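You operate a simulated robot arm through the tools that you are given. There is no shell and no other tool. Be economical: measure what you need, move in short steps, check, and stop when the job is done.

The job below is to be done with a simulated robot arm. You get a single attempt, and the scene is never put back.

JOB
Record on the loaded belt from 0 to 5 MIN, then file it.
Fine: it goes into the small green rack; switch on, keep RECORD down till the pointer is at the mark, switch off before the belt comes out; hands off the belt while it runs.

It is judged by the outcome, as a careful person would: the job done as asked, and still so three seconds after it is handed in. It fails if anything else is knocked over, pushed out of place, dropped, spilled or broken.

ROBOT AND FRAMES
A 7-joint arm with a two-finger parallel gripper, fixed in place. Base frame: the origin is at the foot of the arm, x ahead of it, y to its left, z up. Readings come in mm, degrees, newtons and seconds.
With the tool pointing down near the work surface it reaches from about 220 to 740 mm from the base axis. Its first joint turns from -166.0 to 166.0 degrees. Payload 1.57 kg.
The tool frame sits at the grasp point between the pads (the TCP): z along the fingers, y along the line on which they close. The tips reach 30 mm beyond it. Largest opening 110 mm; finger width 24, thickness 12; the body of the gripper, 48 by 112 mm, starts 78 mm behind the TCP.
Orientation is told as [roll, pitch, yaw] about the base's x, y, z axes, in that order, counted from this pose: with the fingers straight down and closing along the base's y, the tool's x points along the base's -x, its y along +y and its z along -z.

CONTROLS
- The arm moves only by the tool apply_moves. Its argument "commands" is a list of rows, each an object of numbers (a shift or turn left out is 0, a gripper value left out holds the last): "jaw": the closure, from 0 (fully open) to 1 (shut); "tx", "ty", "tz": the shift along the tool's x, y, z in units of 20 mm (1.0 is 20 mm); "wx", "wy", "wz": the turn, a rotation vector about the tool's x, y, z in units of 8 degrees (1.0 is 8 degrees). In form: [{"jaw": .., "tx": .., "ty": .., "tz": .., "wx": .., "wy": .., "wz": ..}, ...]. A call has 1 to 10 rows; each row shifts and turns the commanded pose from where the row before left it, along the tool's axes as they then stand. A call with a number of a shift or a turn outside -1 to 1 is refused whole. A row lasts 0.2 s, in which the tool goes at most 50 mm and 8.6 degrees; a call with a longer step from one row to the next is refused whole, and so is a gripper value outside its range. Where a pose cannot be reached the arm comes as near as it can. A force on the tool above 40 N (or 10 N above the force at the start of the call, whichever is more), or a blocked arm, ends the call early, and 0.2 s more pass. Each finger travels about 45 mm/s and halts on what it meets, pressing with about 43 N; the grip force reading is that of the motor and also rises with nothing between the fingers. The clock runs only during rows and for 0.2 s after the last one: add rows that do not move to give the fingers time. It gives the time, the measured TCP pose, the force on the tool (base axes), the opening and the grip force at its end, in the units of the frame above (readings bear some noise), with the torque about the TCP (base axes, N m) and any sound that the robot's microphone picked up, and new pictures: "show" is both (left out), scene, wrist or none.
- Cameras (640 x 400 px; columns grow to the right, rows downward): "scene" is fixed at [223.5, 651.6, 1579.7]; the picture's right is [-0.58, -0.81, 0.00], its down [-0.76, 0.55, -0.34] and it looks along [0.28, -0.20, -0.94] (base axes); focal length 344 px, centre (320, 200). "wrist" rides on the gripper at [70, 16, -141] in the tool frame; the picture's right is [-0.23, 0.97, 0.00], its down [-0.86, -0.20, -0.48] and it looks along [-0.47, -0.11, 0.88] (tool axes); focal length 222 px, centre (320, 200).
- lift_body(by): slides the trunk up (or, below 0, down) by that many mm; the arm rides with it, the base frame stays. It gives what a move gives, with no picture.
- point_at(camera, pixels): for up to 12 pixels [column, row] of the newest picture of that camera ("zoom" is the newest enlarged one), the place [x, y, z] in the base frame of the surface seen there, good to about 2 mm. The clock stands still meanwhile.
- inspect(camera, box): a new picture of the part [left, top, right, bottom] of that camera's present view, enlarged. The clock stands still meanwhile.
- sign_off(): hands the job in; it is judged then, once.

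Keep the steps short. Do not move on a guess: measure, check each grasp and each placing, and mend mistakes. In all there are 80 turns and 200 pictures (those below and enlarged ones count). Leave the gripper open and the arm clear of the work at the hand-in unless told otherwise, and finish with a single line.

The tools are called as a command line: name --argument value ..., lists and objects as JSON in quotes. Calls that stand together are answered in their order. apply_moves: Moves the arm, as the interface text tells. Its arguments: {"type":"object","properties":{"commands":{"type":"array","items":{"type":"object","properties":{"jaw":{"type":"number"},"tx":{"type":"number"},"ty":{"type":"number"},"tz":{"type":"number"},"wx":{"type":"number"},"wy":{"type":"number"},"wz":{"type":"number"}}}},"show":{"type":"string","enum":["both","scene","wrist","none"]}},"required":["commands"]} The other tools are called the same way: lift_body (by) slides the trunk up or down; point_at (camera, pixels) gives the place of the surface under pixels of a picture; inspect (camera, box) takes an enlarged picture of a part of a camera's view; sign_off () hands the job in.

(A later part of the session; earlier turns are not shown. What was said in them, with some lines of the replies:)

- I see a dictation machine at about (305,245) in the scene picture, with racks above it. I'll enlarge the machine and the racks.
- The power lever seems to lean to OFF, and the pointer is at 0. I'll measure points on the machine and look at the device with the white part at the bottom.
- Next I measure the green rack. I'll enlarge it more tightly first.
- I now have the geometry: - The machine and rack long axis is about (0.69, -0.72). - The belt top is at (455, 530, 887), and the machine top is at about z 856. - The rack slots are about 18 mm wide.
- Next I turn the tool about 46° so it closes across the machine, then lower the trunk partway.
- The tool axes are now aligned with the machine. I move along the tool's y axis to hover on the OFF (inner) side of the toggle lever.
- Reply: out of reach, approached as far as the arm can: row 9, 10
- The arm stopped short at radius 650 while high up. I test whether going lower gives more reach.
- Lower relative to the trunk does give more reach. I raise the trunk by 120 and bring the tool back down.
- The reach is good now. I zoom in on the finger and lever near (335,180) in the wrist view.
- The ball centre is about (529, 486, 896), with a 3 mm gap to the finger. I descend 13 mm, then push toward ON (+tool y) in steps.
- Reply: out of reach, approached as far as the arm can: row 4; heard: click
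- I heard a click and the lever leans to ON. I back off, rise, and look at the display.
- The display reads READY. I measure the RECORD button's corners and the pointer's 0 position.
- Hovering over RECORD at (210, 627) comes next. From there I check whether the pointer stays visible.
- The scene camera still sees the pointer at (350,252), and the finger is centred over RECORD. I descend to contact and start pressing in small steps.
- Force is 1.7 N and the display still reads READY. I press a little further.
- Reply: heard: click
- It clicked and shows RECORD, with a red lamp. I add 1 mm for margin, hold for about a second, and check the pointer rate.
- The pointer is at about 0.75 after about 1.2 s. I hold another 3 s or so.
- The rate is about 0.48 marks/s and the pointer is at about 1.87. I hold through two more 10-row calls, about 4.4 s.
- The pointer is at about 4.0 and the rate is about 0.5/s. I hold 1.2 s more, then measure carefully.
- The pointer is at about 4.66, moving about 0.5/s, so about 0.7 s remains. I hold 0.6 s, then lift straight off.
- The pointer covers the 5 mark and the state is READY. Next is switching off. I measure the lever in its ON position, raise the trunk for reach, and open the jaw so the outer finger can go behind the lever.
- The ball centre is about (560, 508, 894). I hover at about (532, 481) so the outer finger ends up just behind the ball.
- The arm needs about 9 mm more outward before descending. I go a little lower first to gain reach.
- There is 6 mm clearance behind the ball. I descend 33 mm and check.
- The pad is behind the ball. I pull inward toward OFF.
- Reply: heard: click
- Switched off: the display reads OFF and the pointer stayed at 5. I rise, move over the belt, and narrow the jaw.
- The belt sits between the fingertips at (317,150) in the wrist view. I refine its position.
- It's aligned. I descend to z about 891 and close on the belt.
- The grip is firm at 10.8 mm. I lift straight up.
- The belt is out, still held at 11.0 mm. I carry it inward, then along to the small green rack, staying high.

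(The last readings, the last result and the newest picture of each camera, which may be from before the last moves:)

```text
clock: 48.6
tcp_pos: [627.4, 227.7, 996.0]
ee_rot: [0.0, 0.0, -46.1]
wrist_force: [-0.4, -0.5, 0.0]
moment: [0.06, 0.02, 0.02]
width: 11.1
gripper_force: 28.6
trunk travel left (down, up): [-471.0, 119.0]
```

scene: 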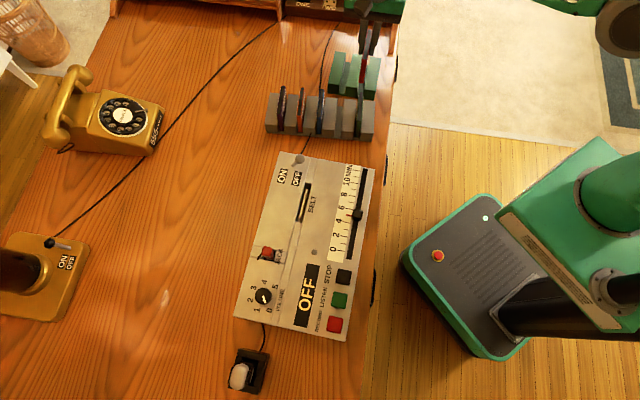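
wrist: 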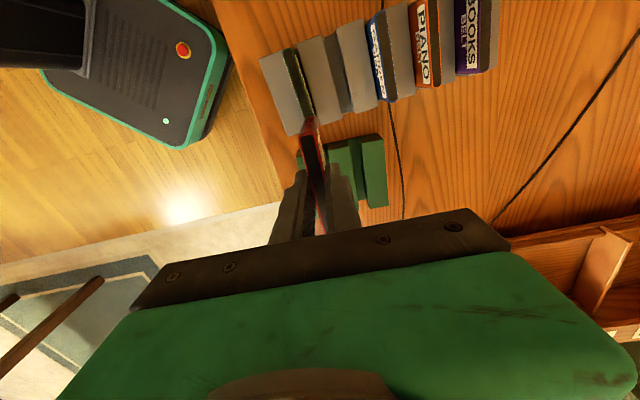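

point_at --camera "scene" --pixels '[[394, 48], [278, 18], [340, 15], [302, 4]]'

apply_moves --commands '[{"tx": -1, "tz": 0.3}, {"tx": -1, "tz": 0.5}, {"tx": -1, "tz": 0.5}, {"tx": -1, "tz": 0.5}, {"tz": 0.5}, {}]'

```text
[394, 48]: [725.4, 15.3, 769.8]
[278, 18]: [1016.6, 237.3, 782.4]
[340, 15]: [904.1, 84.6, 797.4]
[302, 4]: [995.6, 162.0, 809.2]
```

```text
clock: 50.0
tcp_pos: [684.7, 170.5, 950.9]
ee_rot: [0.1, 0.1, -46.1]
wrist_force: [0.4, 0.2, -1.0]
moment: [-0.01, 0.0, 0.0]
width: 10.8
gripper_force: 29.1
trunk travel left (down, up): [-471.0, 119.0]
```

scene: 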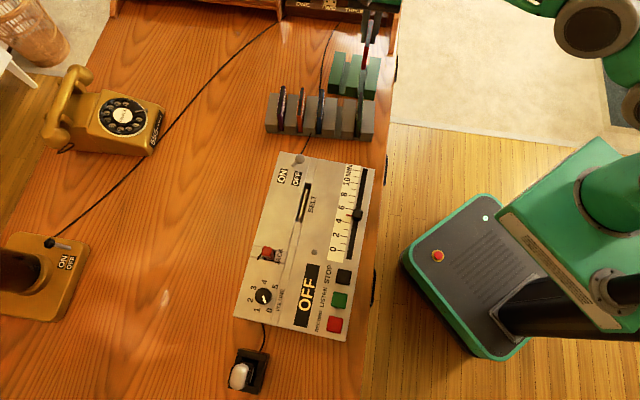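
wrist: 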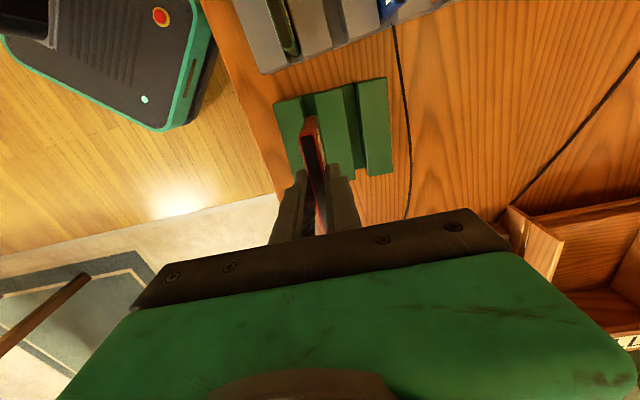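

The belt hovers over slot 2. I check alignment in a close-up.

inspect --camera "wrist" --box '[260, 70, 404, 190]'

inspect --camera "scene" --box '[320, 30, 400, 110]'

```text
3.33 times, centred on (332, 130) of wrist
```

zoom: 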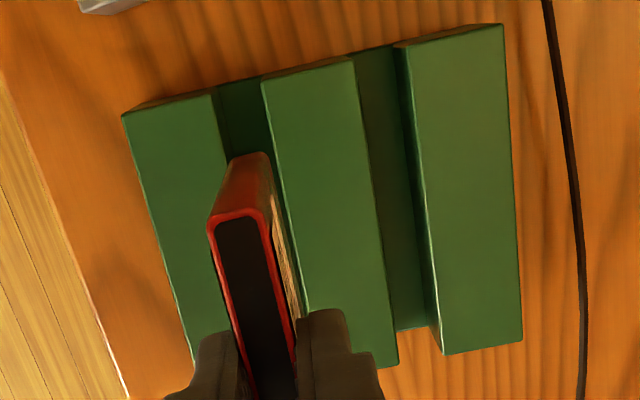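

```text
5.00 times, centred on (360, 70) of scene
```

zoom: 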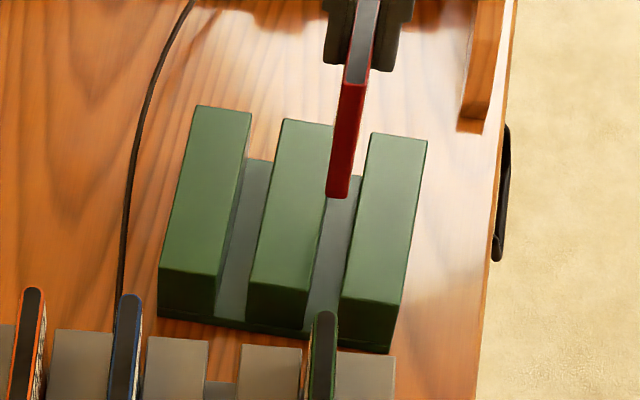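

It looks aligned. I descend until the belt bottom is just above the block tops and recheck.

apply_moves --commands '[{"tz": 0.8}, {"tz": 0.8}, {"tz": 0.6}, {}]' --show "none"

inspect --camera "wrist" --box '[260, 70, 404, 190]'

inspect --camera "scene" --box '[320, 30, 400, 110]'

```text
clock: 51.0
tcp_pos: [683.4, 170.1, 906.6]
ee_rot: [0.1, 0.1, -45.9]
wrist_force: [0.5, -0.2, -0.5]
moment: [-0.02, 0.01, -0.04]
width: 11.2
gripper_force: 28.6
trunk travel left (down, up): [-471.0, 119.0]
```

```text
3.33 times, centred on (332, 130) of wrist
```

zoom: 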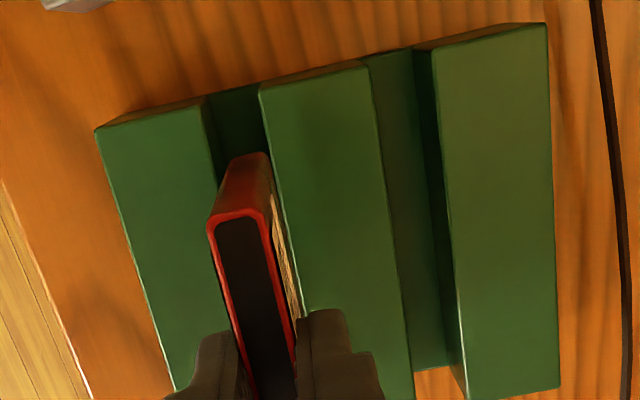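

```text
5.00 times, centred on (360, 70) of scene
```

zoom: 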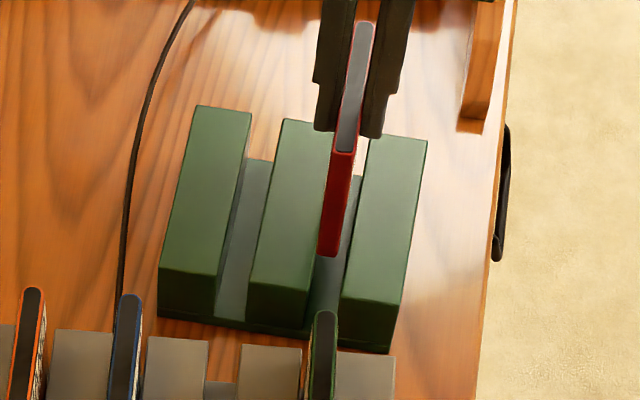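

The belt end spans 318–338 and the slot spans 313–350 in the scene zoom, so it will enter. I lower it slowly into the slot and watch the force.

apply_moves --commands '[{"tz": 0.4, "ty": -0.03}, {"tz": 0.4}, {"tz": 0.4}, {"tz": 0.4}, {"tz": 0.3}, {}]' --show "scene"

```text
clock: 52.0
tcp_pos: [688.0, 172.9, 885.3]
ee_rot: [1.0, -0.6, -46.2]
wrist_force: [2.2, 0.1, 12.7]
moment: [0.38, 0.2, -0.05]
width: 11.0
gripper_force: 28.5
trunk travel left (down, up): [-471.0, 119.0]
stopped in row 5: the force on the tool passed its limit at 44 N (the readings are from after the stop); the commanded pose is now the measured one
```

scene: 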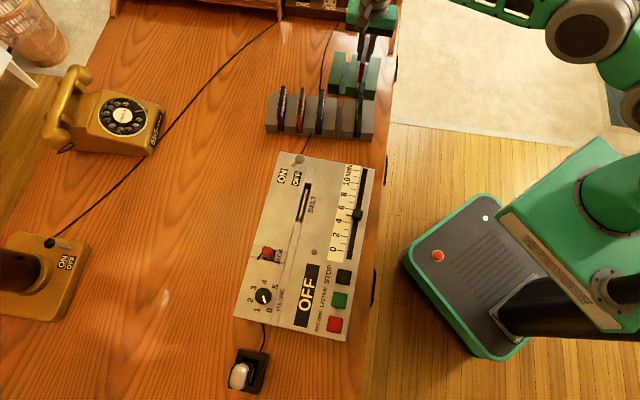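

Contact at about z 885. I look at what it touched.

inspect --camera "scene" --box '[325, 40, 389, 104]'

inspect --camera "wrist" --box '[240, 50, 420, 200]'

```text
6.25 times, centred on (357, 72) of scene
```

zoom: 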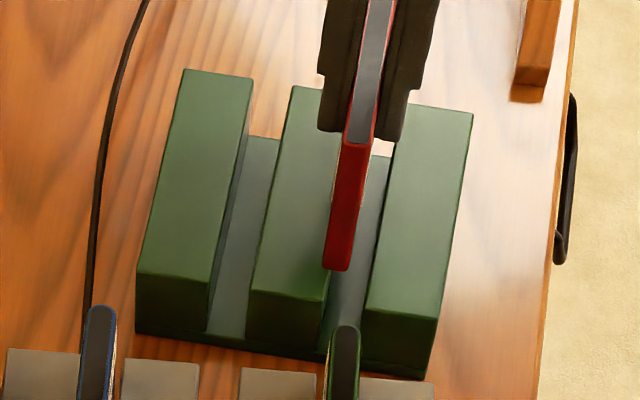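

```text
2.67 times, centred on (330, 125) of wrist
```

zoom: 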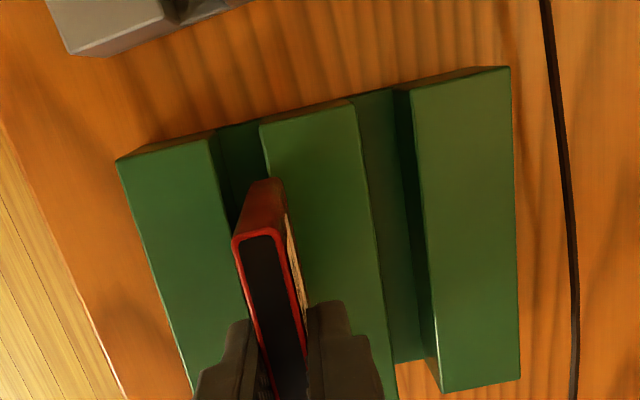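

The belt's bottom edge landed on the middle block's edge because it is a few mm too far outward. I lift 15 mm and remeasure the slot and belt end.

apply_moves --commands '[{"tz": -0.4}, {"tz": -0.4, "ty": -0.2}, {}]' --show "none"

inspect --camera "scene" --box '[325, 40, 389, 104]'

```text
clock: 52.8
tcp_pos: [682.0, 168.8, 897.4]
ee_rot: [0.6, -0.3, -46.1]
wrist_force: [0.0, -0.6, -1.1]
moment: [0.03, 0.02, 0.01]
width: 11.0
gripper_force: 29.0
trunk travel left (down, up): [-471.0, 119.0]
```

```text
6.25 times, centred on (357, 72) of scene
```

zoom: 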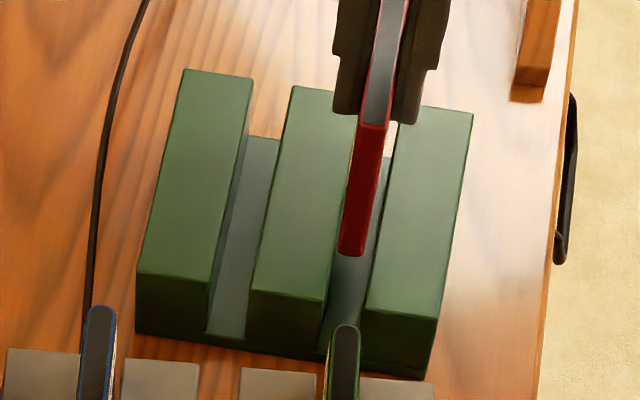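

point_at --camera "zoom" --pixels '[[322, 292], [290, 292], [369, 300], [339, 200], [392, 160], [343, 245], [361, 250], [352, 250], [361, 130], [385, 132], [372, 125], [381, 240]]'

```text
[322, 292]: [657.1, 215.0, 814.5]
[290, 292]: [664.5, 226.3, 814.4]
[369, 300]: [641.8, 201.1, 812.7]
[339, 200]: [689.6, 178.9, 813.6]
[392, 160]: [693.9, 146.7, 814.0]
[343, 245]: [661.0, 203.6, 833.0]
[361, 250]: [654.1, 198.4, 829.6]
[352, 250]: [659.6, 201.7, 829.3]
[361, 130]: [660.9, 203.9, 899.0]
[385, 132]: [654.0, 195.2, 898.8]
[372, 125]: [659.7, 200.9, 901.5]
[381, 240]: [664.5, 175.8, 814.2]
```

point_at --camera "zoom" --pixels '[[372, 120], [378, 80], [384, 40], [390, 8], [366, 110], [384, 8], [388, 115], [405, 8]]'

inspect --camera "wrist" --box '[240, 50, 420, 200]'

```text
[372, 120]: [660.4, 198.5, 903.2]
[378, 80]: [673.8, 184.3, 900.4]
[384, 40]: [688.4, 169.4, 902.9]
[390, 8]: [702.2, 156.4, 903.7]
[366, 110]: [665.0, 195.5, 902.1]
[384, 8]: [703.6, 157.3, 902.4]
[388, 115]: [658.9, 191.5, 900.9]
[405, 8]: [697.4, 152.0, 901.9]
```

```text
2.67 times, centred on (330, 125) of wrist
```

zoom: 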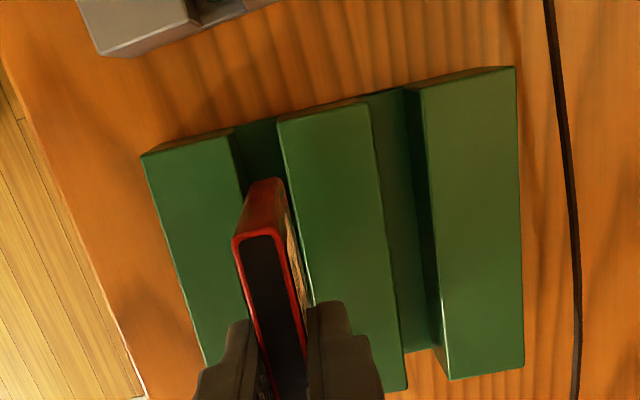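

The belt bottom is now at v≈613 and the slot centre at v≈611.6. I remove the small tilt, shift 1.6 mm inward, and lower gently.

apply_moves --commands '[{"ty": -0.08, "wx": 0.08}, {}, {"tz": 0.3}, {"tz": 0.3}, {"tz": 0.3}, {}]' --show "none"

inspect --camera "scene" --box '[325, 40, 389, 104]'

```text
clock: 54.2
tcp_pos: [683.1, 167.6, 880.9]
ee_rot: [-0.1, -0.3, -46.1]
wrist_force: [0.6, 0.2, -0.2]
moment: [0.03, 0.01, -0.01]
width: 11.0
gripper_force: 28.8
trunk travel left (down, up): [-471.0, 119.0]
```

```text
6.25 times, centred on (357, 72) of scene
```

zoom: 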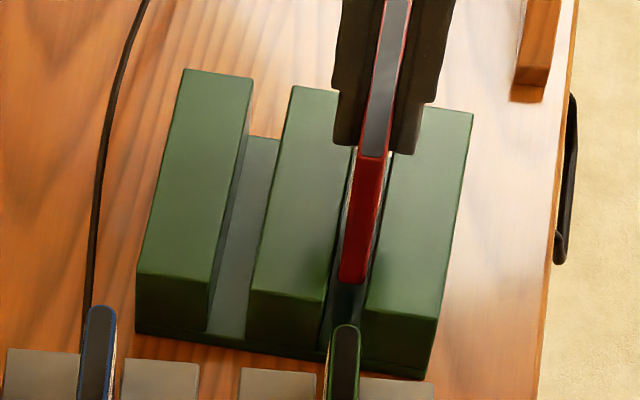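

The belt is in the slot with no force. I keep going down slowly toward the slot floor.

apply_moves --commands '[{"tz": 0.3}, {"tz": 0.3}, {"tz": 0.3}, {"tz": 0.3}, {}]' --show "none"

inspect --camera "scene" --box '[325, 40, 389, 104]'

```text
clock: 55.4
tcp_pos: [683.4, 166.6, 855.7]
ee_rot: [0.0, -0.4, -46.0]
wrist_force: [0.3, -0.2, -0.4]
moment: [0.0, 0.01, 0.02]
width: 11.0
gripper_force: 29.2
trunk travel left (down, up): [-471.0, 119.0]
```

```text
6.25 times, centred on (357, 72) of scene
```

zoom: 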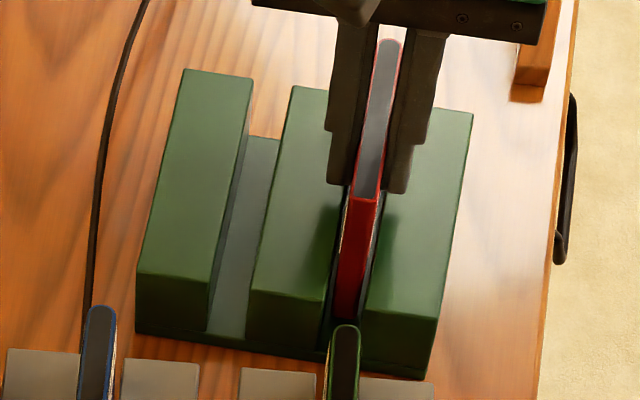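

apply_moves --commands '[{"tz": 0.12}, {"tz": 0.12}, {}]' --show "none"

point_at --camera "zoom" --pixels '[[366, 190], [388, 48], [340, 310], [355, 240], [322, 292]]'

```text
clock: 56.2
tcp_pos: [683.3, 167.7, 851.3]
ee_rot: [0.0, -0.3, -46.1]
wrist_force: [-0.2, 0.4, 0.9]
moment: [-0.02, 0.02, -0.01]
width: 11.1
gripper_force: 28.0
trunk travel left (down, up): [-471.0, 119.0]
```

```text
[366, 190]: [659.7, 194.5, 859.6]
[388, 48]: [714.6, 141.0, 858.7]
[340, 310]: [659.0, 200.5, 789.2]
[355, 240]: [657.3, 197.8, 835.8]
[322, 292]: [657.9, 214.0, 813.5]
```

apply_moves --commands '[{"tz": 0.08}, {"tz": 0.08}, {}]' --show "none"

```text
clock: 57.0
tcp_pos: [682.8, 166.9, 850.8]
ee_rot: [0.4, -0.6, -46.1]
wrist_force: [-1.2, 1.0, 18.1]
moment: [0.26, 0.37, 0.05]
width: 10.8
gripper_force: 28.4
trunk travel left (down, up): [-471.0, 119.0]
```

The belt is seated on the floor with 18 N upward. I ease off 2 mm, then open the jaw moderately.

apply_moves --commands '[{"tz": -0.1}, {"jaw": 0.7}, {}, {}, {}]' --show "none"

inspect --camera "scene" --box '[325, 40, 389, 104]'

```text
clock: 58.2
tcp_pos: [682.9, 167.1, 849.9]
ee_rot: [0.1, -0.3, -46.0]
wrist_force: [0.3, 0.0, -0.5]
moment: [-0.01, -0.02, -0.02]
width: 33.1
gripper_force: 0.0
trunk travel left (down, up): [-471.0, 119.0]
```

```text
6.25 times, centred on (357, 72) of scene
```

zoom: 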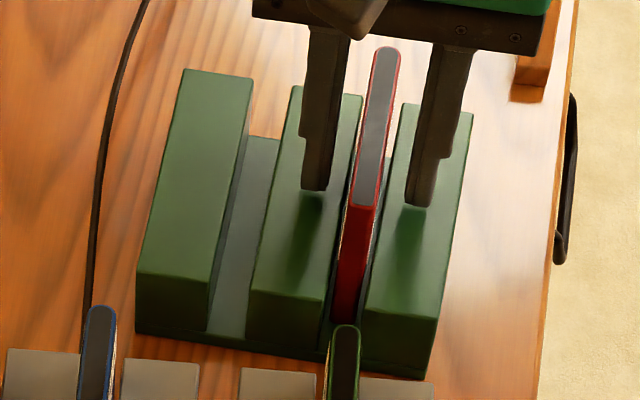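

The belt stands free in the slot. I raise straight up and move clear, with the jaw open.

apply_moves --commands '[{"tz": -0.6}, {"tz": -1}, {"tz": -1}, {"tz": -1}, {"tz": -1}, {"tz": -1, "jaw": 0}, {"ty": -1, "tz": -0.5}, {"ty": -1}, {"ty": -1}, {"ty": -1}]' --show "none"

apply_moves --commands '[{"ty": -1}, {"ty": -1}, {"ty": -1}, {"ty": -1}, {}]'

inspect --camera "scene" --box '[250, 40, 394, 140]'

inspect --camera "scene" --box '[225, 145, 385, 345]'

```text
clock: 60.4
tcp_pos: [624.7, 111.7, 974.0]
ee_rot: [0.0, -0.3, -46.1]
wrist_force: [-0.3, 0.0, -0.4]
moment: [-0.04, 0.0, -0.05]
width: 109.8
gripper_force: 0.1
trunk travel left (down, up): [-471.0, 119.0]
```

```text
clock: 61.6
tcp_pos: [566.7, 55.8, 973.2]
ee_rot: [0.0, -0.2, -46.2]
wrist_force: [0.1, -0.3, 0.6]
moment: [0.04, -0.01, 0.0]
width: 110.2
gripper_force: 0.0
trunk travel left (down, up): [-471.0, 119.0]
```

scene: 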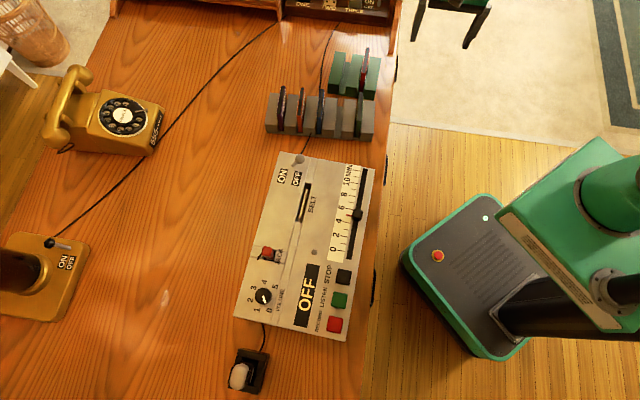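
wrist: 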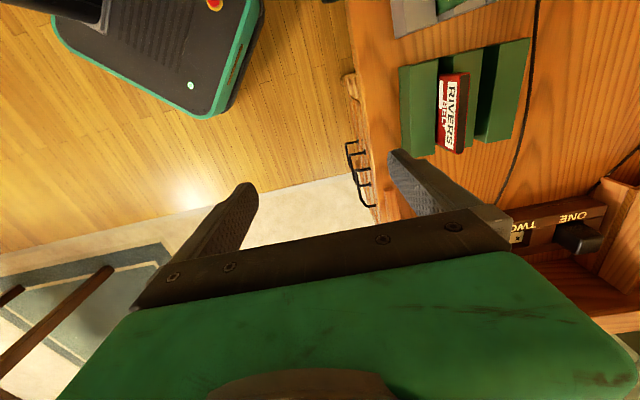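

```text
4.00 times, centred on (322, 90) of scene
```

zoom: 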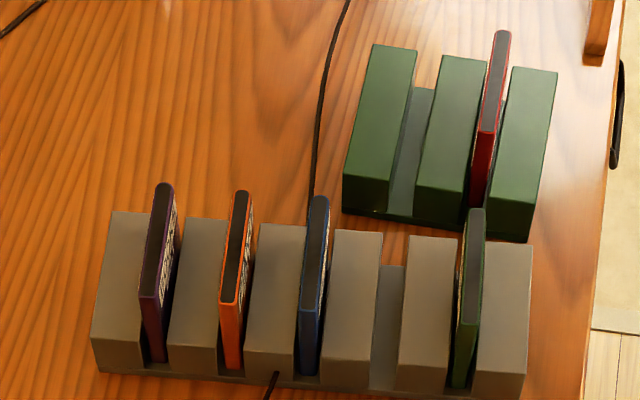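

```text
2.00 times, centred on (305, 245) of scene
```

zoom: 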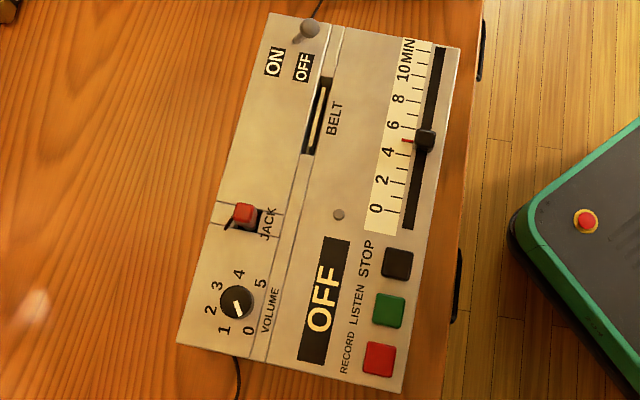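

The belt stands in the green rack, the machine is off with the pointer at 5, the other items look undisturbed, and the gripper is open and clear. I hand in.

sign_off

```text
The job is handed in.
```

The belt is recorded from 0 to 5 MIN, the machine was switched off before the belt came out, and the belt is filed in the small green rack.
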